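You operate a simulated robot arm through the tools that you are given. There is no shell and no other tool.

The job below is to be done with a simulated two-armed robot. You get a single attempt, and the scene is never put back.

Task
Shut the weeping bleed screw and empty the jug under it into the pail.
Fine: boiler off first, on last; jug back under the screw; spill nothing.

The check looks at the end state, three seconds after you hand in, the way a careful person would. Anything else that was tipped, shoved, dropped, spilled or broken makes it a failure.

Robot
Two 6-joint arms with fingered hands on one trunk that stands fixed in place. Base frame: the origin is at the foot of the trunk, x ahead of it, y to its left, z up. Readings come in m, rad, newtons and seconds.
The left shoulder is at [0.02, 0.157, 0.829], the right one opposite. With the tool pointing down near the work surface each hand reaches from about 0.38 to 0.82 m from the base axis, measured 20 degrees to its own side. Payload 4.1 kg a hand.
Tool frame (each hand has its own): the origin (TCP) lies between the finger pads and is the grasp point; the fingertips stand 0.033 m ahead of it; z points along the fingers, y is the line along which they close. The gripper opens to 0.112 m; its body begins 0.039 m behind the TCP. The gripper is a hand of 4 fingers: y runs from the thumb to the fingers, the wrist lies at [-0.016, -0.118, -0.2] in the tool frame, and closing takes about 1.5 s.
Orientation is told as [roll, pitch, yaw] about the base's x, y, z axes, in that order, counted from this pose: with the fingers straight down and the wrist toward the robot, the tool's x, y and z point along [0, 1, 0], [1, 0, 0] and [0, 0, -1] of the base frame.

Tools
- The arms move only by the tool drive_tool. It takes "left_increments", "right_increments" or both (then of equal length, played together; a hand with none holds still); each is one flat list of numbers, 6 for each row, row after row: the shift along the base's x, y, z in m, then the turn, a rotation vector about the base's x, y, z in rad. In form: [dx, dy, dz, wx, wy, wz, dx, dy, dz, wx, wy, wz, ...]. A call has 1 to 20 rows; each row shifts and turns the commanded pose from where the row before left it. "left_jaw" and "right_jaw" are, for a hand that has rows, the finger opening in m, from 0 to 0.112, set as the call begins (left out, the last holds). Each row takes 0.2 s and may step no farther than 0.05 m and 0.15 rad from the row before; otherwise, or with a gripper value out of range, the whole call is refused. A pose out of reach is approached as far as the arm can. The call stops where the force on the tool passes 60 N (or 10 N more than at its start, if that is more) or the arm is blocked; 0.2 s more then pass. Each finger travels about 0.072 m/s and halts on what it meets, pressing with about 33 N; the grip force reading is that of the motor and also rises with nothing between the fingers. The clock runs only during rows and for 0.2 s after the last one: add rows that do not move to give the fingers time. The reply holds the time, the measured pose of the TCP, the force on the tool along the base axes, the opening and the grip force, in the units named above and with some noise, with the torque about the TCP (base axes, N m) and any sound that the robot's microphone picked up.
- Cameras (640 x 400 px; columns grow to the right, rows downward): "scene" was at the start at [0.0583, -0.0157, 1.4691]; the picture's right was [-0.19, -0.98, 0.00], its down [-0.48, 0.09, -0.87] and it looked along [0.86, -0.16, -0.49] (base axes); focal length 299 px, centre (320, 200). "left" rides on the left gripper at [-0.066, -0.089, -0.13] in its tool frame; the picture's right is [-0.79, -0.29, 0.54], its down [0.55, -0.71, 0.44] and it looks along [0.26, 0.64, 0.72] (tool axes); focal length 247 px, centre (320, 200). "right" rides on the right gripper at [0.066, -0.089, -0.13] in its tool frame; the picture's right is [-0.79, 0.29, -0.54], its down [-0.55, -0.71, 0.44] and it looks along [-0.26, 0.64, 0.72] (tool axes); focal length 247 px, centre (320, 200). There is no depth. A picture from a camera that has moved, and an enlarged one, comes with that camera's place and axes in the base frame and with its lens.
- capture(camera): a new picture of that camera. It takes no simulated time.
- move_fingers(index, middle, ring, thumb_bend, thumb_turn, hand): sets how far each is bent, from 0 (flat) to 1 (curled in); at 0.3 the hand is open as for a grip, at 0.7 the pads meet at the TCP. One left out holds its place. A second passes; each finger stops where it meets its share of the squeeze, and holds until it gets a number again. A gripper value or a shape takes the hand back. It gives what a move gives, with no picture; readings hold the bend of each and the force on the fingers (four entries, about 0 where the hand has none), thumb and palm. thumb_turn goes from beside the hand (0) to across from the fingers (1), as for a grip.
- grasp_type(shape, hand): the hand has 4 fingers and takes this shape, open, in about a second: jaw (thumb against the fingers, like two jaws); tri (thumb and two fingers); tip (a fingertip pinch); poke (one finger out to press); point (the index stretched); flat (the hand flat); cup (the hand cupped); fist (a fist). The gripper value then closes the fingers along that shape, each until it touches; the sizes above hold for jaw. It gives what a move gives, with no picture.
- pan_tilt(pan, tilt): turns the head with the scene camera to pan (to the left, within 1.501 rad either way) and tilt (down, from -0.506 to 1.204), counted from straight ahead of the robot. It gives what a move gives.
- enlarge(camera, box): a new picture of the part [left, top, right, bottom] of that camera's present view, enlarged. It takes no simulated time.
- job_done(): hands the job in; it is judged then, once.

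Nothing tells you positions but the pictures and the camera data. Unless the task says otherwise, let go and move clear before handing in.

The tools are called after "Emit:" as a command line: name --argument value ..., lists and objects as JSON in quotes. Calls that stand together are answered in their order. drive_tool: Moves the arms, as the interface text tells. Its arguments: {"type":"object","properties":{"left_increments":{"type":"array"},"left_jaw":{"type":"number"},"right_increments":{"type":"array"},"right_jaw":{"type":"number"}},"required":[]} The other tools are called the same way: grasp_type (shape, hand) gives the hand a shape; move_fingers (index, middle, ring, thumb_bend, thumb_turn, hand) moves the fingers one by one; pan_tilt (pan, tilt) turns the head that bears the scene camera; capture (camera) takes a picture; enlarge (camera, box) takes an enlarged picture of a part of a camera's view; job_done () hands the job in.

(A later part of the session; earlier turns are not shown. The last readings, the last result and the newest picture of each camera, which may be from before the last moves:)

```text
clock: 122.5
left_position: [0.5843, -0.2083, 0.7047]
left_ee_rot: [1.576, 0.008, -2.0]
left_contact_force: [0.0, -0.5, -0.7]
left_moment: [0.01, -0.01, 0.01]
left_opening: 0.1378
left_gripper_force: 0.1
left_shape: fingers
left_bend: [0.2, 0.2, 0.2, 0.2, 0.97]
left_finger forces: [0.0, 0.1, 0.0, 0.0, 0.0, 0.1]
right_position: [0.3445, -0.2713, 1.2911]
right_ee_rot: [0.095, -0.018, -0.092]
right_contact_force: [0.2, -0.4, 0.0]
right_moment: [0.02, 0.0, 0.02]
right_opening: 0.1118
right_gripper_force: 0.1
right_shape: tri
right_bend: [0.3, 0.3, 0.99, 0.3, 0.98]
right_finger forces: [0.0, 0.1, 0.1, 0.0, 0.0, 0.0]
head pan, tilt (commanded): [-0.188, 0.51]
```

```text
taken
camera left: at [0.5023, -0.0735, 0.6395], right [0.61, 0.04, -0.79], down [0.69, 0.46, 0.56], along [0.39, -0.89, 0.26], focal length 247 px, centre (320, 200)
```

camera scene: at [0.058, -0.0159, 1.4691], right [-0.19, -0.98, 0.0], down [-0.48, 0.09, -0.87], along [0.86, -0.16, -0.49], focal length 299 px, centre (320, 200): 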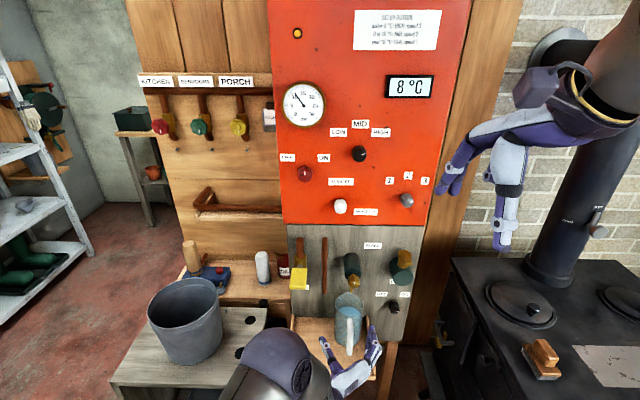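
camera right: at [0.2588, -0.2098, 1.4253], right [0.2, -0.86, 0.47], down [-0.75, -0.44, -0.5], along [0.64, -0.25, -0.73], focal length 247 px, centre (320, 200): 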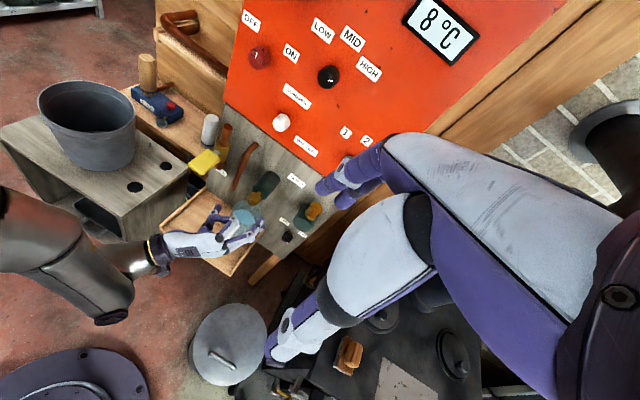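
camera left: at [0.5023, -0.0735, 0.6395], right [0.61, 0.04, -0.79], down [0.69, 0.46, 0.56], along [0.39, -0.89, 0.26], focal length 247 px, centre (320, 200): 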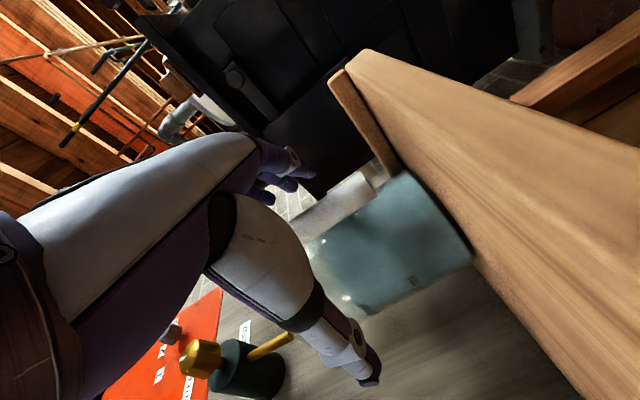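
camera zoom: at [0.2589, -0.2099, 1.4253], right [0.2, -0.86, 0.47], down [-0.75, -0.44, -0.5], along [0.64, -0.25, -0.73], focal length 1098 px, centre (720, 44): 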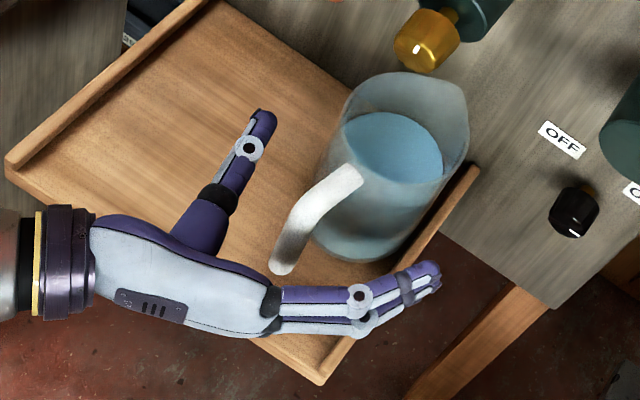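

The bar is about 1 cm from the palm and the fingers flank the jug. I'll go 6 mm further and begin closing gently from both sides.

Emit:
drive_tool --left_increments '[0.0055, -0.0025, 0.001, 0, 0, 0, 0, 0, 0, 0, 0, 0]'

Emit:
move_fingers --hand "left" --index 0.34 --middle 0.34 --ring 0.34 --thumb_bend 0.34

Emit:
enlarge --camera "scene" --box '[300, 280, 400, 380]'

Emit:
enlarge --camera "right" --box '[190, 190, 270, 280]'

```text
clock: 123.2
left_position: [0.5893, -0.2119, 0.7065]
left_ee_rot: [1.577, 0.009, -2.0]
left_contact_force: [0.4, -0.2, 0.4]
left_moment: [-0.02, -0.01, -0.03]
left_opening: 0.138
left_gripper_force: 0.2
left_shape: fingers
left_bend: [0.2, 0.2, 0.2, 0.2, 0.97]
left_finger forces: [0.1, 0.1, 0.0, 0.1, 0.0, 0.2]
right_position: [0.3444, -0.2715, 1.291]
right_ee_rot: [0.095, -0.016, -0.092]
right_contact_force: [1.1, 0.4, -0.8]
right_moment: [0.0, 0.03, -0.01]
right_opening: 0.1122
right_gripper_force: 0.1
right_shape: tri
right_bend: [0.3, 0.3, 0.99, 0.3, 0.98]
right_finger forces: [0.0, 0.0, 0.0, 0.1, 0.0, 0.0]
head pan, tilt (commanded): [-0.188, 0.51]
```

```text
clock: 124.2
left_position: [0.5892, -0.2104, 0.707]
left_ee_rot: [1.575, 0.007, -1.999]
left_contact_force: [-0.7, -0.5, -0.8]
left_moment: [0.0, 0.0, 0.01]
left_opening: 0.1026
left_gripper_force: 0.0
left_shape: fingers
left_bend: [0.34, 0.34, 0.34, 0.34, 0.98]
left_finger forces: [0.0, 0.1, 0.0, 0.0, 0.0, 0.1]
right_position: [0.3433, -0.2716, 1.2914]
right_ee_rot: [0.095, -0.017, -0.093]
right_contact_force: [-0.3, 0.7, -0.1]
right_moment: [-0.01, -0.02, -0.03]
right_opening: 0.1119
right_gripper_force: 0.1
right_shape: tri
right_bend: [0.3, 0.3, 0.99, 0.3, 0.98]
right_finger forces: [0.0, 0.1, 0.0, 0.0, 0.0, 0.0]
head pan, tilt (commanded): [-0.188, 0.51]
```

```text
4.00 times, centred on (350, 330) of scene
camera zoom: at [0.0583, -0.0157, 1.4691], right [-0.19, -0.98, 0.0], down [-0.48, 0.09, -0.87], along [0.86, -0.16, -0.49], focal length 1194 px, centre (200, -320)
```

zoom: 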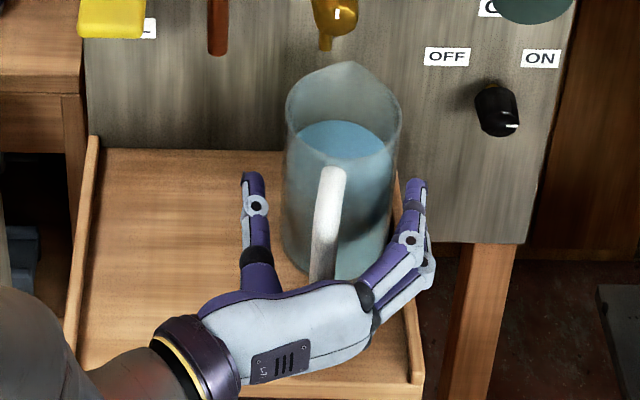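

```text
4.44 times, centred on (230, 235) of right
camera zoom: at [0.2589, -0.2099, 1.4253], right [0.2, -0.86, 0.47], down [-0.75, -0.44, -0.5], along [0.64, -0.25, -0.73], focal length 1098 px, centre (720, 44)
```

zoom: 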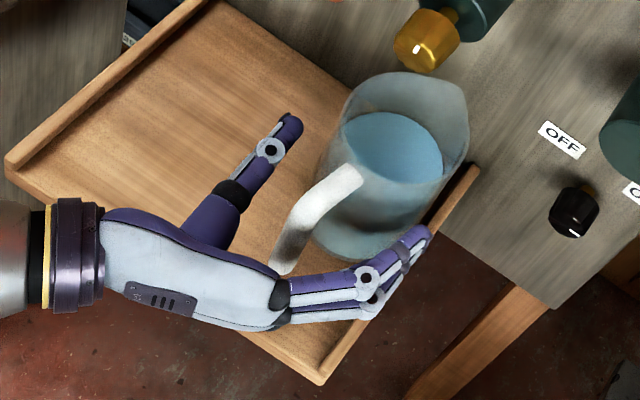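

No contact yet and it's centred. Closing further in small steps.

Emit:
move_fingers --hand "left" --index 0.42 --middle 0.42 --ring 0.42 --thumb_bend 0.42

Emit:
enlarge --camera "scene" --box '[300, 280, 400, 380]'

Emit:
enlarge --camera "right" --box '[190, 190, 270, 280]'

```text
clock: 125.2
left_position: [0.5891, -0.212, 0.7073]
left_ee_rot: [1.575, 0.006, -1.997]
left_contact_force: [-0.2, -0.3, 0.1]
left_moment: [-0.01, 0.01, -0.01]
left_opening: 0.0807
left_gripper_force: 0.0
left_shape: fingers
left_bend: [0.42, 0.42, 0.42, 0.42, 0.99]
left_finger forces: [0.0, 0.0, 0.1, 0.0, 0.0, 0.0]
right_position: [0.3442, -0.2717, 1.2918]
right_ee_rot: [0.096, -0.017, -0.093]
right_contact_force: [0.9, 0.8, -0.1]
right_moment: [0.0, 0.0, 0.0]
right_opening: 0.1119
right_gripper_force: 0.0
right_shape: tri
right_bend: [0.3, 0.3, 0.99, 0.3, 0.98]
right_finger forces: [0.1, 0.0, 0.0, 0.0, 0.0, 0.0]
head pan, tilt (commanded): [-0.188, 0.51]
```

```text
4.00 times, centred on (350, 330) of scene
camera zoom: at [0.0583, -0.0157, 1.4691], right [-0.19, -0.98, 0.0], down [-0.48, 0.09, -0.87], along [0.86, -0.16, -0.49], focal length 1194 px, centre (200, -320)
```

zoom: 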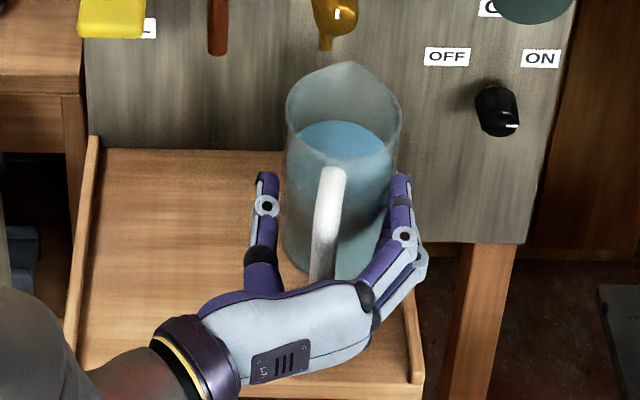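

```text
4.44 times, centred on (230, 235) of right
camera zoom: at [0.2589, -0.2099, 1.4253], right [0.2, -0.86, 0.47], down [-0.75, -0.44, -0.5], along [0.64, -0.25, -0.73], focal length 1098 px, centre (720, 44)
```

zoom: 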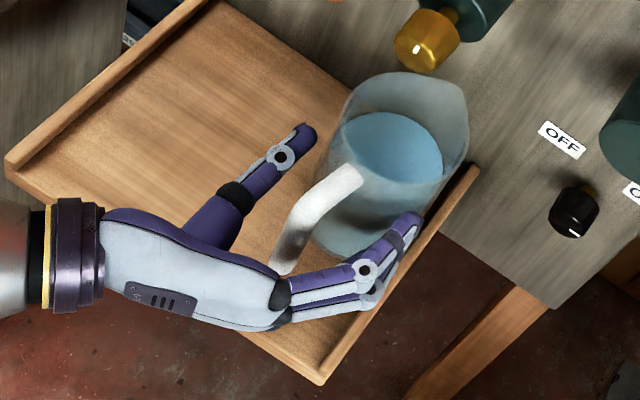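

Almost touching on both sides. One more step.

Emit:
move_fingers --hand "left" --index 0.5 --middle 0.5 --ring 0.5 --thumb_bend 0.5

Emit:
enlarge --camera "scene" --box '[300, 280, 400, 380]'

Emit:
enlarge --camera "right" --box '[190, 190, 270, 280]'

```text
clock: 126.2
left_position: [0.5893, -0.2112, 0.7071]
left_ee_rot: [1.574, 0.006, -1.999]
left_contact_force: [-0.8, 0.1, -0.1]
left_moment: [0.04, -0.01, 0.01]
left_opening: 0.0603
left_gripper_force: 0.3
left_shape: fingers
left_bend: [0.49, 0.5, 0.5, 0.49, 1.0]
left_finger forces: [0.4, 0.2, 0.0, 0.1, 0.7, 0.0]
right_position: [0.3439, -0.2716, 1.2919]
right_ee_rot: [0.096, -0.018, -0.093]
right_contact_force: [-0.7, 0.8, -0.2]
right_moment: [0.0, 0.02, 0.0]
right_opening: 0.1118
right_gripper_force: 0.1
right_shape: tri
right_bend: [0.3, 0.3, 0.99, 0.3, 0.98]
right_finger forces: [0.1, 0.0, 0.1, 0.0, 0.1, 0.0]
head pan, tilt (commanded): [-0.188, 0.51]
```

```text
4.00 times, centred on (350, 330) of scene
camera zoom: at [0.0583, -0.0157, 1.4691], right [-0.19, -0.98, 0.0], down [-0.48, 0.09, -0.87], along [0.86, -0.16, -0.49], focal length 1194 px, centre (200, -320)
```

zoom: 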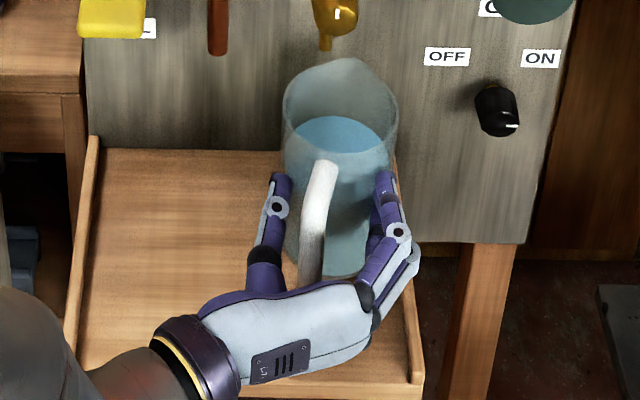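

```text
4.44 times, centred on (230, 235) of right
camera zoom: at [0.2589, -0.2099, 1.4253], right [0.2, -0.86, 0.47], down [-0.75, -0.44, -0.5], along [0.64, -0.25, -0.73], focal length 1098 px, centre (720, 44)
```

zoom: 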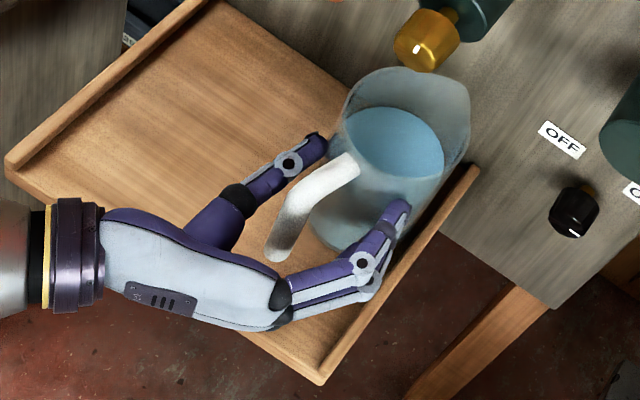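

The tips only reach the front curve of the jug and nudge it forward. I'll open again and bring the hand further in until the palm meets the bar, then close.

Emit:
move_fingers --hand "left" --index 0.3 --middle 0.3 --ring 0.3 --thumb_bend 0.3

Emit:
drive_tool --left_increments '[0.0073, -0.0033, 0, 0, 0, 0, 0.0073, -0.0033, 0, 0, 0, 0, 0, 0, 0, 0, 0, 0]'

Emit:
enlarge --camera "scene" --box '[300, 280, 400, 380]'

Emit:
enlarge --camera "right" --box '[190, 190, 270, 280]'

Emit:
capture --camera "left"

```text
clock: 127.2
left_position: [0.5887, -0.2109, 0.7067]
left_ee_rot: [1.577, 0.008, -1.999]
left_contact_force: [-0.1, 0.1, 0.0]
left_moment: [0.01, 0.0, 0.01]
left_opening: 0.1122
left_gripper_force: 0.0
left_shape: fingers
left_bend: [0.3, 0.3, 0.3, 0.3, 0.98]
left_finger forces: [0.0, 0.0, 0.1, 0.0, 0.0, 0.1]
right_position: [0.3441, -0.2715, 1.2911]
right_ee_rot: [0.095, -0.017, -0.094]
right_contact_force: [-0.1, -0.3, 0.4]
right_moment: [0.01, 0.0, 0.04]
right_opening: 0.1117
right_gripper_force: 0.0
right_shape: tri
right_bend: [0.3, 0.3, 0.99, 0.3, 0.98]
right_finger forces: [0.0, 0.0, 0.1, 0.0, 0.0, 0.1]
head pan, tilt (commanded): [-0.188, 0.51]
```

```text
clock: 128.0
left_position: [0.6048, -0.2186, 0.7066]
left_ee_rot: [1.578, 0.007, -1.997]
left_contact_force: [0.2, 0.4, -0.2]
left_moment: [-0.02, 0.01, 0.01]
left_opening: 0.1122
left_gripper_force: 0.0
left_shape: fingers
left_bend: [0.3, 0.3, 0.3, 0.3, 0.98]
left_finger forces: [0.1, 0.0, 0.1, 0.0, 0.1, 0.0]
right_position: [0.3455, -0.271, 1.291]
right_ee_rot: [0.095, -0.019, -0.092]
right_contact_force: [0.1, 0.1, 0.8]
right_moment: [-0.02, -0.02, -0.02]
right_opening: 0.1117
right_gripper_force: 0.1
right_shape: tri
right_bend: [0.3, 0.3, 0.99, 0.3, 0.98]
right_finger forces: [0.1, 0.0, 0.0, 0.1, 0.0, 0.0]
head pan, tilt (commanded): [-0.188, 0.51]
```

```text
4.00 times, centred on (350, 330) of scene
camera zoom: at [0.0582, -0.0157, 1.4691], right [-0.19, -0.98, 0.0], down [-0.48, 0.09, -0.87], along [0.86, -0.16, -0.49], focal length 1194 px, centre (200, -320)
```

zoom: 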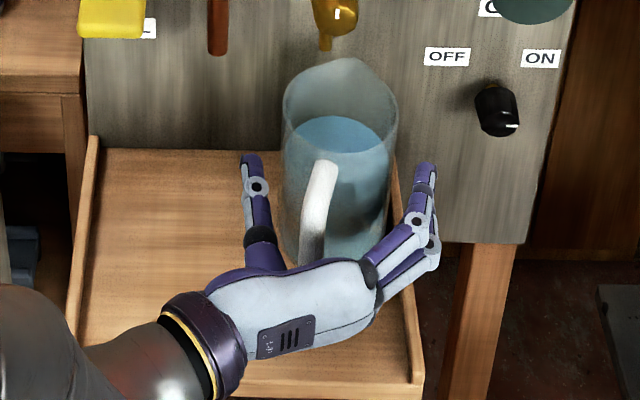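

```text
4.44 times, centred on (230, 235) of right
camera zoom: at [0.2589, -0.2099, 1.4253], right [0.2, -0.86, 0.47], down [-0.75, -0.44, -0.5], along [0.64, -0.25, -0.73], focal length 1098 px, centre (720, 44)
```

zoom: 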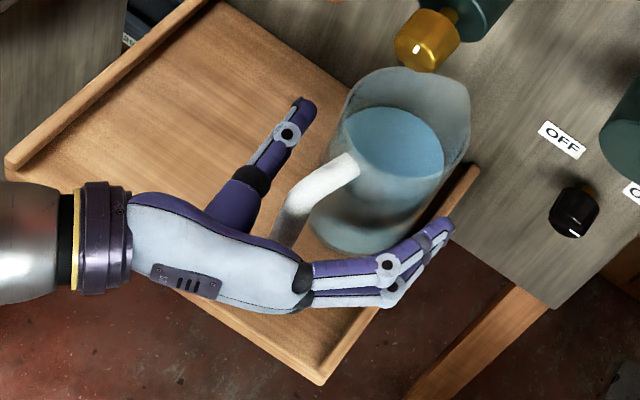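

```text
taken
camera left: at [0.5226, -0.0836, 0.6408], right [0.62, 0.04, -0.79], down [0.69, 0.46, 0.56], along [0.39, -0.89, 0.26], focal length 247 px, centre (320, 200)
```

left: 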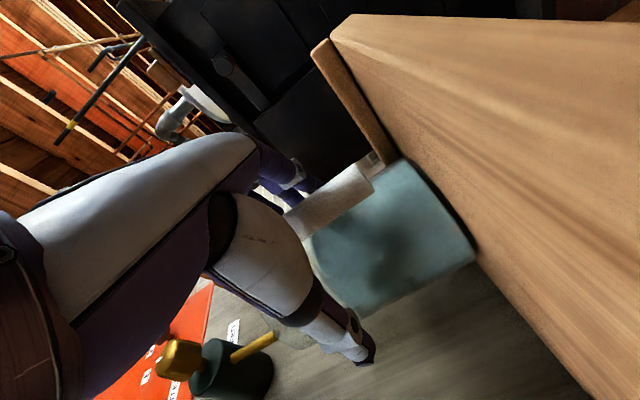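

The fingertips now reach about level with the jug's axis and the palm still hasn't met the bar. My wrist camera is getting close to the tray edge, so I'll raise the hand 1.5 cm, go in slightly more, and close.

Emit:
drive_tool --left_increments '[0, 0, 0.0075, 0, 0, 0, 0, 0, 0.0075, 0, 0, 0, 0.0064, -0.0029, 0, 0, 0, 0, 0, 0, 0, 0, 0, 0]'

Emit:
move_fingers --hand "left" --index 0.4 --middle 0.4 --ring 0.4 --thumb_bend 0.4

Emit:
enlarge --camera "scene" --box '[300, 280, 400, 380]'

Emit:
enlarge --camera "right" --box '[190, 190, 270, 280]'

```text
clock: 128.9
left_position: [0.6104, -0.2224, 0.724]
left_ee_rot: [1.575, 0.006, -1.998]
left_contact_force: [0.1, -0.6, 0.4]
left_moment: [0.02, -0.03, 0.01]
left_opening: 0.1121
left_gripper_force: 0.1
left_shape: fingers
left_bend: [0.3, 0.3, 0.3, 0.3, 0.98]
left_finger forces: [0.1, 0.1, 0.0, 0.1, 0.1, 0.1]
right_position: [0.3438, -0.2716, 1.2917]
right_ee_rot: [0.094, -0.018, -0.094]
right_contact_force: [-0.1, 0.2, 0.7]
right_moment: [0.02, -0.01, 0.02]
right_opening: 0.1116
right_gripper_force: 0.1
right_shape: tri
right_bend: [0.3, 0.3, 0.99, 0.3, 0.98]
right_finger forces: [0.1, 0.1, 0.0, 0.1, 0.1, 0.1]
head pan, tilt (commanded): [-0.188, 0.51]
```

```text
clock: 129.9
left_position: [0.6111, -0.2221, 0.7219]
left_ee_rot: [1.576, 0.007, -2.0]
left_contact_force: [0.4, 1.3, 0.2]
left_moment: [0.02, -0.01, 0.0]
left_opening: 0.0867
left_gripper_force: 0.3
left_shape: fingers
left_bend: [0.4, 0.4, 0.4, 0.39, 0.99]
left_finger forces: [0.0, 0.0, 0.0, 0.1, 0.4, 0.0]
right_position: [0.3444, -0.2697, 1.2913]
right_ee_rot: [0.096, -0.018, -0.092]
right_contact_force: [0.7, -0.4, 0.9]
right_moment: [0.0, 0.01, -0.03]
right_opening: 0.1118
right_gripper_force: 0.0
right_shape: tri
right_bend: [0.3, 0.3, 0.99, 0.3, 0.98]
right_finger forces: [0.0, 0.0, 0.0, 0.0, 0.0, 0.0]
head pan, tilt (commanded): [-0.188, 0.51]
```

```text
4.00 times, centred on (350, 330) of scene
camera zoom: at [0.0583, -0.0157, 1.4691], right [-0.19, -0.98, 0.0], down [-0.48, 0.09, -0.87], along [0.86, -0.16, -0.49], focal length 1194 px, centre (200, -320)
```

zoom: 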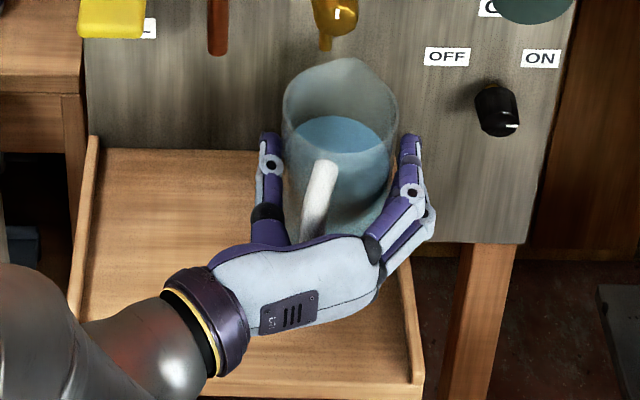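

```text
4.44 times, centred on (230, 235) of right
camera zoom: at [0.2589, -0.2099, 1.4253], right [0.2, -0.86, 0.47], down [-0.75, -0.44, -0.5], along [0.64, -0.25, -0.73], focal length 1098 px, centre (720, 44)
```

zoom: 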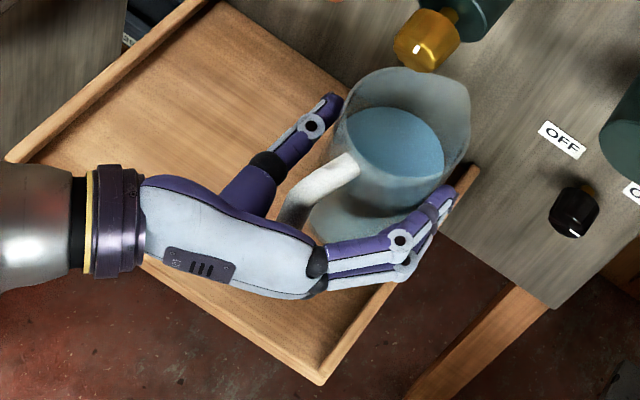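

Now it's right: at 8.7 cm opening the thumb just touches, with the fingers nearly around the jug's widest part and the handle inside the palm. I'll squeeze step by step.

Emit:
move_fingers --hand "left" --index 0.46 --middle 0.46 --ring 0.46 --thumb_bend 0.44

Emit:
enlarge --camera "scene" --box '[300, 280, 400, 380]'

Emit:
enlarge --camera "right" --box '[190, 190, 270, 280]'

```text
clock: 130.9
left_position: [0.6114, -0.2214, 0.7222]
left_ee_rot: [1.577, 0.008, -1.999]
left_contact_force: [0.1, -0.1, 0.5]
left_moment: [0.0, -0.01, -0.04]
left_opening: 0.0808
left_gripper_force: 4.2
left_shape: fingers
left_bend: [0.44, 0.44, 0.45, 0.4, 0.99]
left_finger forces: [1.9, 1.7, 1.1, 0.0, 4.0, 0.0]
right_position: [0.3434, -0.2709, 1.2906]
right_ee_rot: [0.097, -0.017, -0.092]
right_contact_force: [0.4, -0.5, 1.0]
right_moment: [0.0, 0.0, 0.02]
right_opening: 0.1116
right_gripper_force: 0.1
right_shape: tri
right_bend: [0.3, 0.3, 0.99, 0.3, 0.98]
right_finger forces: [0.1, 0.0, 0.0, 0.0, 0.1, 0.1]
head pan, tilt (commanded): [-0.188, 0.51]
```

```text
4.00 times, centred on (350, 330) of scene
camera zoom: at [0.0582, -0.0157, 1.4691], right [-0.19, -0.98, 0.0], down [-0.48, 0.09, -0.87], along [0.86, -0.16, -0.49], focal length 1194 px, centre (200, -320)
```

zoom: 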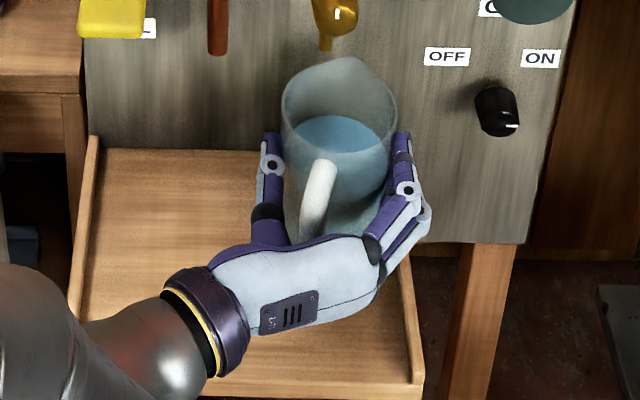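

```text
4.44 times, centred on (230, 235) of right
camera zoom: at [0.2589, -0.2099, 1.4253], right [0.2, -0.86, 0.47], down [-0.75, -0.44, -0.5], along [0.64, -0.25, -0.73], focal length 1098 px, centre (720, 44)
```

zoom: 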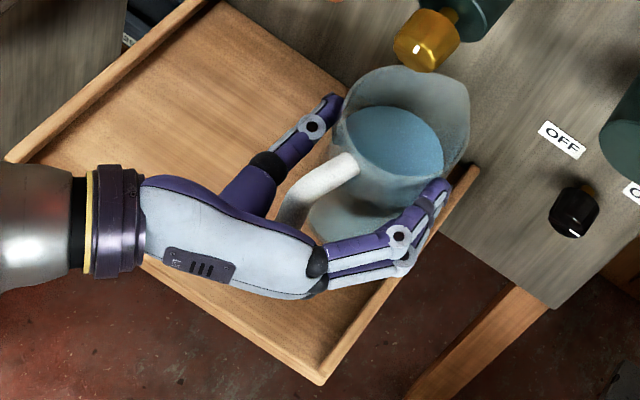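

Balanced contact (about 4–5 N each side) and the jug hasn't moved. I'll firm it up.

Emit:
move_fingers --hand "left" --index 0.52 --middle 0.52 --ring 0.5 --thumb_bend 0.6

Emit:
move_fingers --hand "left" --index 0.6 --middle 0.6 --ring 0.56 --thumb_bend 0.75

Emit:
enlarge --camera "scene" --box '[300, 280, 400, 380]'

Emit:
enlarge --camera "right" --box '[190, 190, 270, 280]'

Emit:
capture --camera "left"

```text
clock: 131.9
left_position: [0.6112, -0.2222, 0.7215]
left_ee_rot: [1.575, 0.004, -1.997]
left_contact_force: [-0.5, 0.1, -1.3]
left_moment: [0.0, 0.03, -0.03]
left_opening: 0.0788
left_gripper_force: 12.4
left_shape: fingers
left_bend: [0.46, 0.48, 0.47, 0.41, 0.99]
left_finger forces: [5.4, 4.9, 2.8, 0.1, 12.3, 0.0]
right_position: [0.3448, -0.2707, 1.2908]
right_ee_rot: [0.096, -0.018, -0.091]
right_contact_force: [-0.5, 0.2, -0.4]
right_moment: [-0.03, 0.0, 0.0]
right_opening: 0.1119
right_gripper_force: 0.2
right_shape: tri
right_bend: [0.3, 0.3, 0.99, 0.3, 0.98]
right_finger forces: [0.0, 0.0, 0.0, 0.1, 0.0, 0.0]
head pan, tilt (commanded): [-0.188, 0.51]
```

```text
clock: 132.9
left_position: [0.6111, -0.2206, 0.7221]
left_ee_rot: [1.577, 0.007, -1.999]
left_contact_force: [-0.5, -0.2, 0.3]
left_moment: [0.01, 0.08, -0.03]
left_opening: 0.0781
left_gripper_force: 18.2
left_shape: fingers
left_bend: [0.51, 0.53, 0.52, 0.39, 1.0]
left_finger forces: [7.2, 8.0, 3.8, 0.1, 18.0, 0.0]
right_position: [0.3446, -0.2711, 1.2904]
right_ee_rot: [0.095, -0.017, -0.092]
right_contact_force: [0.0, 0.1, -0.2]
right_moment: [-0.02, -0.03, 0.02]
right_opening: 0.1118
right_gripper_force: 0.1
right_shape: tri
right_bend: [0.3, 0.3, 0.99, 0.3, 0.98]
right_finger forces: [0.0, 0.0, 0.0, 0.0, 0.0, 0.1]
head pan, tilt (commanded): [-0.188, 0.51]
```

```text
4.00 times, centred on (350, 330) of scene
camera zoom: at [0.0583, -0.0157, 1.4691], right [-0.19, -0.98, 0.0], down [-0.48, 0.09, -0.87], along [0.86, -0.16, -0.49], focal length 1194 px, centre (200, -320)
```

zoom: 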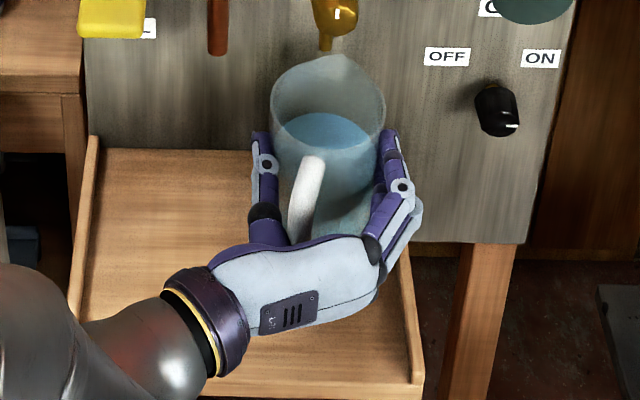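

```text
4.44 times, centred on (230, 235) of right
camera zoom: at [0.2589, -0.2099, 1.4253], right [0.2, -0.86, 0.47], down [-0.75, -0.44, -0.5], along [0.64, -0.25, -0.73], focal length 1098 px, centre (720, 44)
```

zoom: 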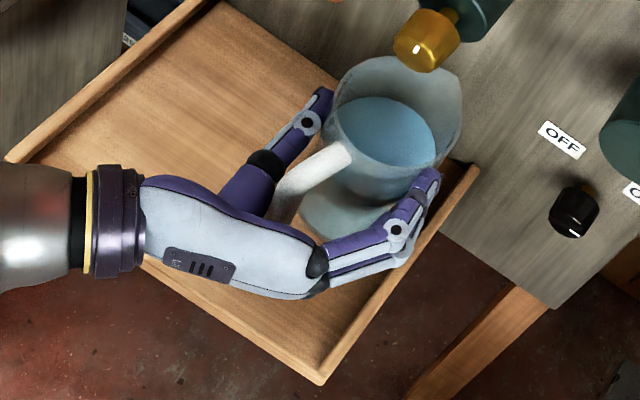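

```text
taken
camera left: at [0.5288, -0.0866, 0.6561], right [0.61, 0.04, -0.79], down [0.69, 0.46, 0.56], along [0.39, -0.89, 0.26], focal length 247 px, centre (320, 200)
```

left: 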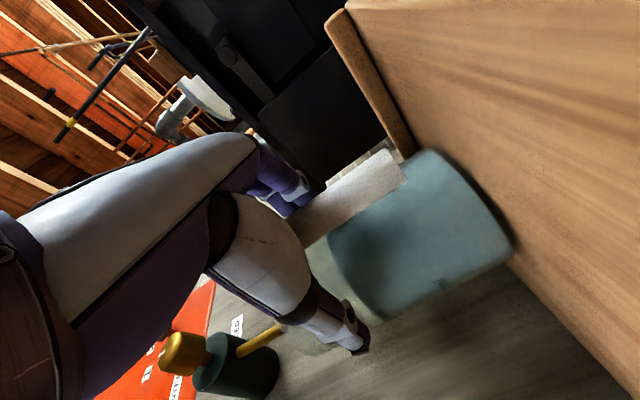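

About 18 N on each side; the jug shifted a few millimetres but is upright. I'll do a trial lift of 6 mm and look for slipping or tipping.

Emit:
drive_tool --left_increments '[0, 0, 0.003, 0, 0, 0, 0, 0, 0.003, 0, 0, 0, 0, 0, 0, 0, 0, 0]'

Emit:
enlarge --camera "scene" --box '[300, 280, 400, 380]'

Emit:
capture --camera "left"

Emit:
enlarge --camera "right" --box '[190, 190, 270, 280]'

```text
clock: 133.8
left_position: [0.6098, -0.2205, 0.7291]
left_ee_rot: [1.577, 0.007, -1.998]
left_contact_force: [0.0, -0.9, -1.8]
left_moment: [0.0, 0.06, 0.01]
left_opening: 0.0782
left_gripper_force: 18.6
left_shape: fingers
left_bend: [0.51, 0.53, 0.52, 0.39, 1.0]
left_finger forces: [7.2, 7.9, 3.8, 0.0, 18.0, 0.0]
right_position: [0.3443, -0.2719, 1.2906]
right_ee_rot: [0.095, -0.018, -0.094]
right_contact_force: [0.0, -0.2, 0.0]
right_moment: [0.01, -0.03, 0.03]
right_opening: 0.1116
right_gripper_force: 0.1
right_shape: tri
right_bend: [0.3, 0.3, 0.99, 0.3, 0.98]
right_finger forces: [0.0, 0.0, 0.0, 0.0, 0.0, 0.0]
head pan, tilt (commanded): [-0.188, 0.51]
```

```text
4.00 times, centred on (350, 330) of scene
camera zoom: at [0.0583, -0.0157, 1.4691], right [-0.19, -0.98, 0.0], down [-0.48, 0.09, -0.87], along [0.86, -0.16, -0.49], focal length 1194 px, centre (200, -320)
```

zoom: 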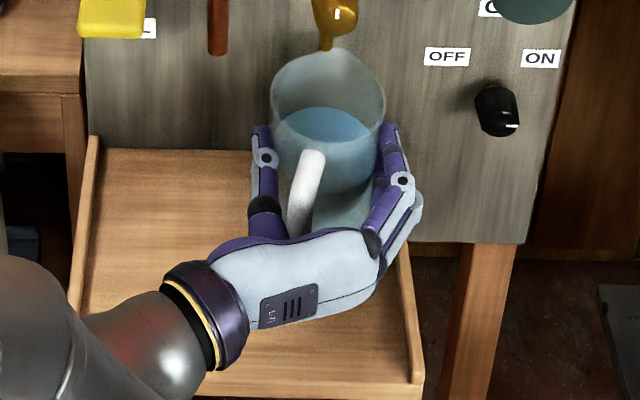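

```text
taken
camera left: at [0.5291, -0.0862, 0.6628], right [0.61, 0.04, -0.79], down [0.69, 0.46, 0.56], along [0.39, -0.89, 0.26], focal length 247 px, centre (320, 200)
```

left: 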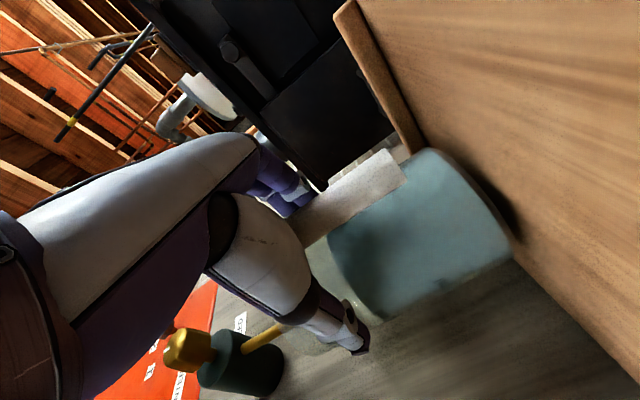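

```text
4.44 times, centred on (230, 235) of right
camera zoom: at [0.259, -0.2099, 1.4253], right [0.2, -0.86, 0.47], down [-0.75, -0.44, -0.5], along [0.64, -0.25, -0.73], focal length 1098 px, centre (720, 44)
```

zoom: 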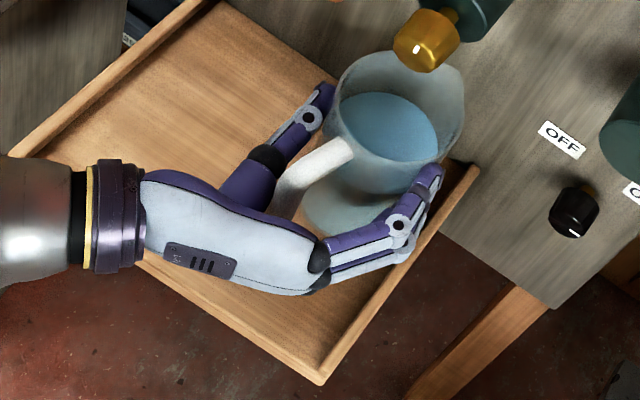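

The jug came up cleanly with the hand, level and not slipping. I'll draw it straight back from under the nozzle, slowly.

Emit:
drive_tool --left_increments '[0, 0, 0.004, 0, 0, 0, -0.0138, 0.0032, 0, 0, 0, 0, -0.0138, 0.0032, 0, 0, 0, 0, -0.0138, 0.0032, 0, 0, 0, 0, -0.0138, 0.0032, 0, 0, 0, 0, -0.0138, 0.0032, 0, 0, 0, 0, -0.0138, 0.0032, 0, 0, 0, 0, 0, 0, 0, 0, 0, 0]'

Emit:
capture --camera "scene"

Emit:
enlarge --camera "right" --box '[150, 170, 290, 300]'

Emit:
capture --camera "left"

```text
clock: 135.6
left_position: [0.527, -0.2029, 0.7336]
left_ee_rot: [1.574, 0.007, -1.999]
left_contact_force: [0.1, -0.5, -0.7]
left_moment: [0.0, 0.07, -0.01]
left_opening: 0.0778
left_gripper_force: 18.8
left_shape: fingers
left_bend: [0.51, 0.53, 0.52, 0.39, 1.0]
left_finger forces: [7.2, 7.7, 3.7, 0.0, 18.0, 0.0]
right_position: [0.3434, -0.2712, 1.2918]
right_ee_rot: [0.097, -0.017, -0.093]
right_contact_force: [0.1, 0.2, 0.4]
right_moment: [0.02, 0.04, 0.06]
right_opening: 0.1118
right_gripper_force: 0.0
right_shape: tri
right_bend: [0.3, 0.3, 0.99, 0.3, 0.98]
right_finger forces: [0.1, 0.1, 0.1, 0.0, 0.0, 0.1]
head pan, tilt (commanded): [-0.188, 0.51]
```

```text
taken
camera scene: at [0.0583, -0.0157, 1.4691], right [-0.19, -0.98, 0.0], down [-0.48, 0.09, -0.87], along [0.86, -0.16, -0.49], focal length 299 px, centre (320, 200)
```

scene: 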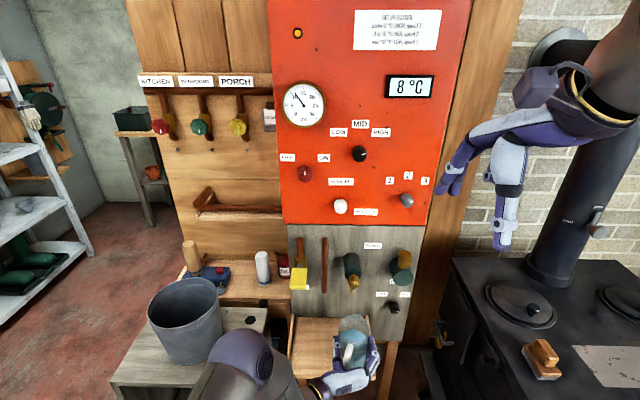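

```text
3.08 times, centred on (220, 235) of right
camera zoom: at [0.259, -0.2099, 1.4253], right [0.2, -0.86, 0.47], down [-0.75, -0.44, -0.5], along [0.64, -0.25, -0.73], focal length 760 px, centre (628, 92)
```

zoom: 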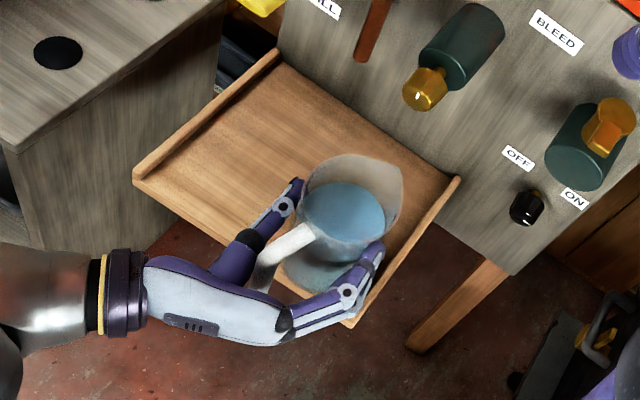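

```text
taken
camera left: at [0.4458, -0.0684, 0.6666], right [0.62, 0.04, -0.79], down [0.69, 0.46, 0.56], along [0.39, -0.89, 0.26], focal length 247 px, centre (320, 200)
```

left: 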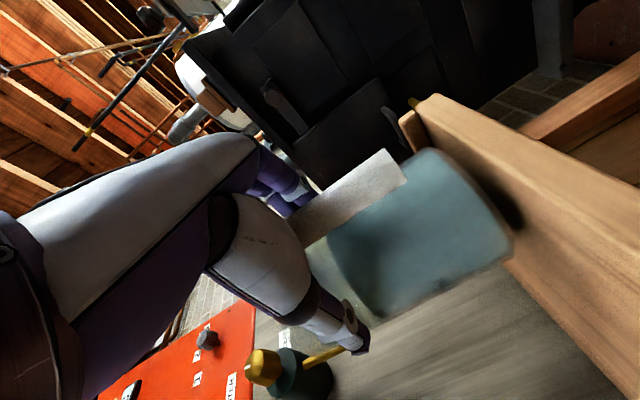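

The jug is out from under the nozzle, level, and firmly held. Now I'll raise it straight up, turning slightly left as I go.

Emit:
drive_tool --left_increments '[0, 0, 0.02, 0, 0, 0.03, 0, 0, 0.023, 0, 0, 0.048, 0, 0, 0.023, 0, 0, 0.048, 0, 0, 0.023, 0, 0, 0.048, 0, 0, 0.023, 0, 0, 0.048, 0, 0, 0.023, 0, 0, 0.048, 0, 0, 0.023, 0, 0, 0.048, 0, 0, 0.023, 0, 0, 0.048, 0, 0, 0.023, 0, 0, 0.048, 0, 0, 0.022, 0, 0, 0.03]'

Emit:
capture --camera "scene"

Emit:
capture --camera "left"

```text
clock: 137.8
left_position: [0.5264, -0.203, 0.9568]
left_ee_rot: [1.576, 0.006, -1.555]
left_contact_force: [0.1, -0.3, -2.0]
left_moment: [-0.02, 0.03, 0.02]
left_opening: 0.078
left_gripper_force: 18.4
left_shape: fingers
left_bend: [0.51, 0.53, 0.52, 0.39, 1.0]
left_finger forces: [7.2, 7.8, 3.7, 0.0, 17.8, 0.0]
right_position: [0.3439, -0.271, 1.2904]
right_ee_rot: [0.096, -0.017, -0.092]
right_contact_force: [0.3, -1.3, -0.5]
right_moment: [0.02, -0.03, 0.01]
right_opening: 0.1117
right_gripper_force: 0.0
right_shape: tri
right_bend: [0.3, 0.3, 0.99, 0.3, 0.98]
right_finger forces: [0.1, 0.0, 0.1, 0.0, 0.0, 0.0]
head pan, tilt (commanded): [-0.188, 0.51]
```

```text
taken
camera scene: at [0.0585, -0.0157, 1.4691], right [-0.19, -0.98, 0.0], down [-0.48, 0.09, -0.87], along [0.86, -0.16, -0.49], focal length 299 px, centre (320, 200)
```

scene: 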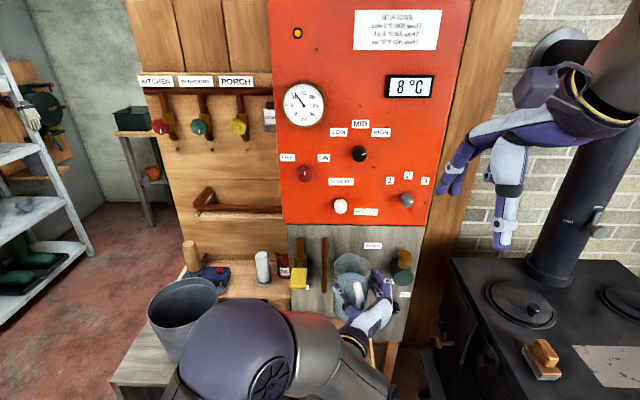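

```text
taken
camera left: at [0.3939, -0.1161, 0.8914], right [0.54, 0.3, -0.79], down [0.42, 0.71, 0.56], along [0.73, -0.63, 0.26], focal length 247 px, centre (320, 200)
```

left: 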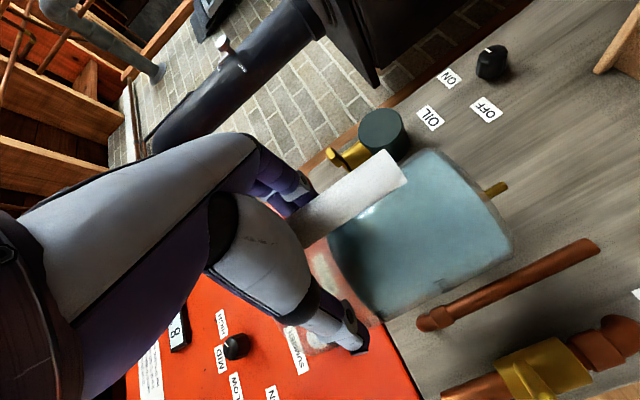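

Level and steady at height. I'll carry it left toward the pail, keeping well away from the yellow lever, and stop with the spout short of tipping.

Emit:
drive_tool --left_increments '[0.001, 0.0106, 0.0006, 0, 0, 0.117, 0.001, 0.0106, 0.0006, 0, 0, 0.117, 0.001, 0.0106, 0.0006, 0, 0, 0.117, 0.001, 0.0106, 0.0006, 0, 0, 0.117, 0.001, 0.0106, 0.0006, 0, 0, 0.117, 0.004, 0.025, 0, 0, 0, 0.09, 0.004, 0.025, 0, 0, 0, 0.09, 0.004, 0.025, 0, 0, 0, 0.09, 0.004, 0.025, 0, 0, 0, 0.09, 0.004, 0.025, 0, 0, 0, 0.09, 0.004, 0.025, 0, 0, 0, 0.09]'

Emit:
drive_tool --left_increments '[0.0215, 0.017, 0, 0, 0, 0.08, 0.0215, 0.017, 0, 0, 0, 0.08, 0.0215, 0.017, 0, 0, 0, 0.08, 0.0215, 0.017, 0, 0, 0, 0.08, 0.0215, 0.017, 0, 0, 0, 0.08, 0, 0, 0, 0, 0, 0]'

Emit:
capture --camera "scene"

Emit:
capture --camera "left"

Emit:
enlarge --camera "right" --box '[20, 60, 260, 240]'

```text
clock: 140.2
left_position: [0.5564, 0.0018, 0.962]
left_ee_rot: [1.577, 0.009, -0.43]
left_contact_force: [-0.1, 0.0, -1.9]
left_moment: [-0.04, 0.01, 0.01]
left_opening: 0.0778
left_gripper_force: 17.7
left_shape: fingers
left_bend: [0.51, 0.53, 0.52, 0.39, 1.0]
left_finger forces: [7.4, 7.6, 3.4, 0.0, 17.5, 0.0]
right_position: [0.3433, -0.2715, 1.2914]
right_ee_rot: [0.097, -0.019, -0.091]
right_contact_force: [-0.7, -0.6, 0.5]
right_moment: [0.01, 0.01, 0.02]
right_opening: 0.1119
right_gripper_force: 0.2
right_shape: tri
right_bend: [0.3, 0.3, 0.99, 0.3, 0.98]
right_finger forces: [0.1, 0.0, 0.0, 0.0, 0.1, 0.0]
head pan, tilt (commanded): [-0.188, 0.51]
```

```text
clock: 141.6
left_position: [0.6632, 0.0855, 0.962]
left_ee_rot: [1.575, 0.009, -0.031]
left_contact_force: [0.4, 0.2, -1.0]
left_moment: [0.0, -0.01, 0.0]
left_opening: 0.0778
left_gripper_force: 18.0
left_shape: fingers
left_bend: [0.51, 0.53, 0.52, 0.39, 1.0]
left_finger forces: [7.2, 7.7, 3.5, 0.0, 17.4, 0.0]
right_position: [0.345, -0.2711, 1.2915]
right_ee_rot: [0.096, -0.017, -0.09]
right_contact_force: [0.5, 0.6, 0.4]
right_moment: [-0.02, -0.02, -0.01]
right_opening: 0.1117
right_gripper_force: 0.0
right_shape: tri
right_bend: [0.3, 0.3, 0.99, 0.3, 0.98]
right_finger forces: [0.0, 0.0, 0.0, 0.0, 0.0, 0.0]
head pan, tilt (commanded): [-0.188, 0.51]
```

```text
taken
camera scene: at [0.0582, -0.0157, 1.4691], right [-0.19, -0.98, 0.0], down [-0.48, 0.09, -0.87], along [0.86, -0.16, -0.49], focal length 299 px, centre (320, 200)
```

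scene: 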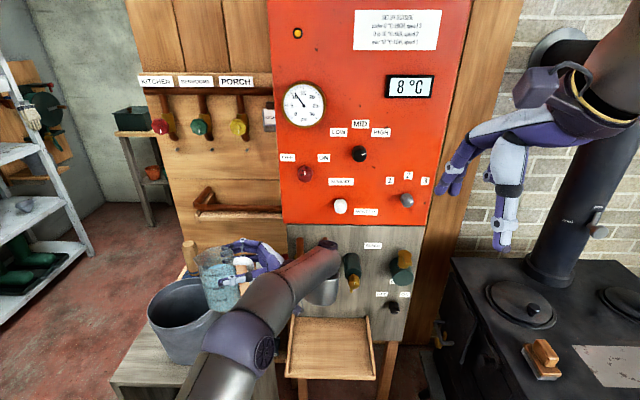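

```text
taken
camera left: at [0.5685, -0.0422, 0.8957], right [-0.28, 0.55, -0.79], down [-0.69, 0.45, 0.56], along [0.67, 0.7, 0.26], focal length 247 px, centre (320, 200)
```

left: 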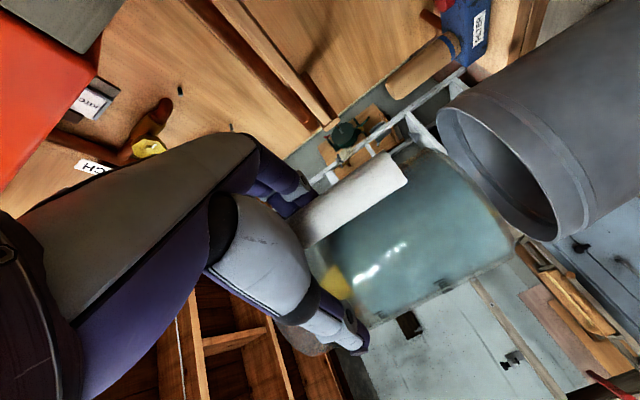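

```text
2.22 times, centred on (140, 150) of right
camera zoom: at [0.2589, -0.2099, 1.4253], right [0.2, -0.86, 0.47], down [-0.75, -0.44, -0.5], along [0.64, -0.25, -0.73], focal length 549 px, centre (720, 311)
```

zoom: 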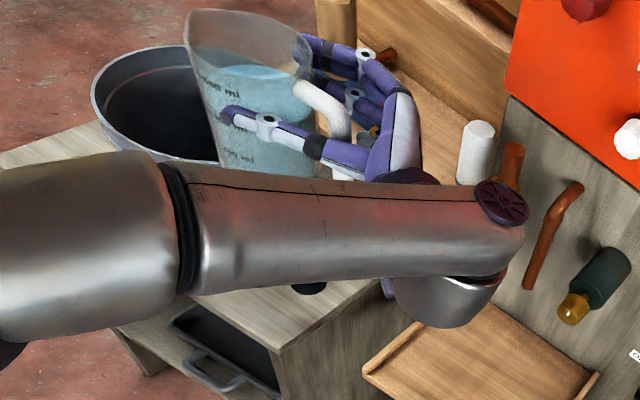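

Perfect: the jug is upright beside the pail with its spout toward it, nothing spilled. I'll begin tipping, first to about 30°, shifting the spout over the pail.

Emit:
drive_tool --left_increments '[0.0045, 0.0105, -0.001, -0.138, 0.008, 0.03, 0.0045, 0.0105, -0.001, -0.138, 0.003, 0.03, 0.0045, 0.0105, -0.001, -0.138, -0.001, 0.03, 0.0045, 0.0105, -0.001, -0.138, -0.005, 0.03, 0, 0, 0, 0, 0, 0]'

Emit:
capture --camera "scene"

Emit:
capture --camera "left"

Emit:
enlarge --camera "right" --box '[20, 60, 260, 240]'

```text
clock: 142.8
left_position: [0.6815, 0.1262, 0.957]
left_ee_rot: [1.022, 0.025, 0.08]
left_contact_force: [0.5, 0.2, -1.1]
left_moment: [-0.04, -0.02, 0.01]
left_opening: 0.0777
left_gripper_force: 17.8
left_shape: fingers
left_bend: [0.51, 0.53, 0.52, 0.39, 1.0]
left_finger forces: [7.2, 7.5, 3.7, 0.0, 17.4, 0.1]
right_position: [0.3443, -0.2702, 1.291]
right_ee_rot: [0.097, -0.018, -0.093]
right_contact_force: [0.1, -0.4, -0.1]
right_moment: [-0.02, -0.01, 0.0]
right_opening: 0.1117
right_gripper_force: 0.1
right_shape: tri
right_bend: [0.3, 0.3, 0.99, 0.3, 0.98]
right_finger forces: [0.1, 0.1, 0.1, 0.1, 0.0, 0.1]
head pan, tilt (commanded): [-0.188, 0.51]
```

```text
taken
camera scene: at [0.0583, -0.0158, 1.4691], right [-0.19, -0.98, 0.0], down [-0.48, 0.09, -0.87], along [0.86, -0.16, -0.49], focal length 299 px, centre (320, 200)
```

scene: 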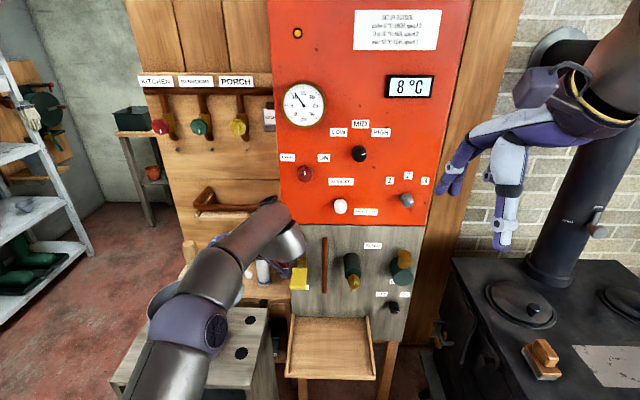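

```text
taken
camera left: at [0.6043, -0.0253, 0.9708], right [-0.31, 0.02, -0.95], down [-0.75, 0.6, 0.26], along [0.58, 0.8, -0.17], focal length 247 px, centre (320, 200)
```

left: 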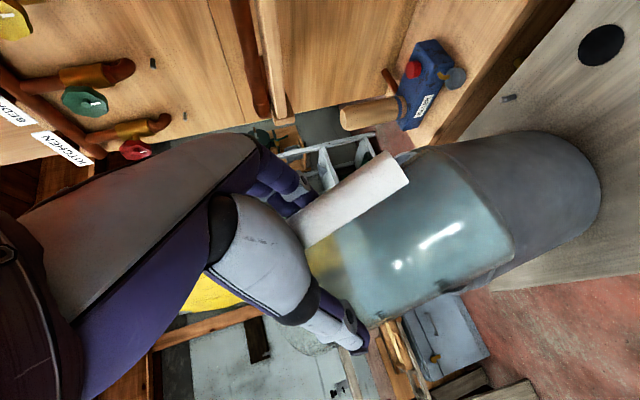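

```text
2.22 times, centred on (140, 150) of right
camera zoom: at [0.259, -0.2099, 1.4252], right [0.2, -0.86, 0.47], down [-0.75, -0.44, -0.5], along [0.64, -0.25, -0.73], focal length 549 px, centre (720, 311)
```

zoom: 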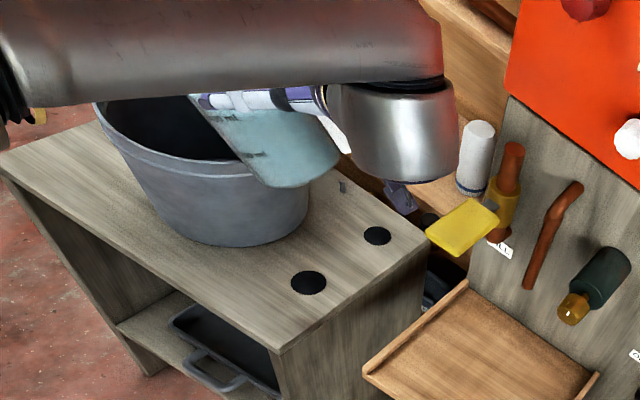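

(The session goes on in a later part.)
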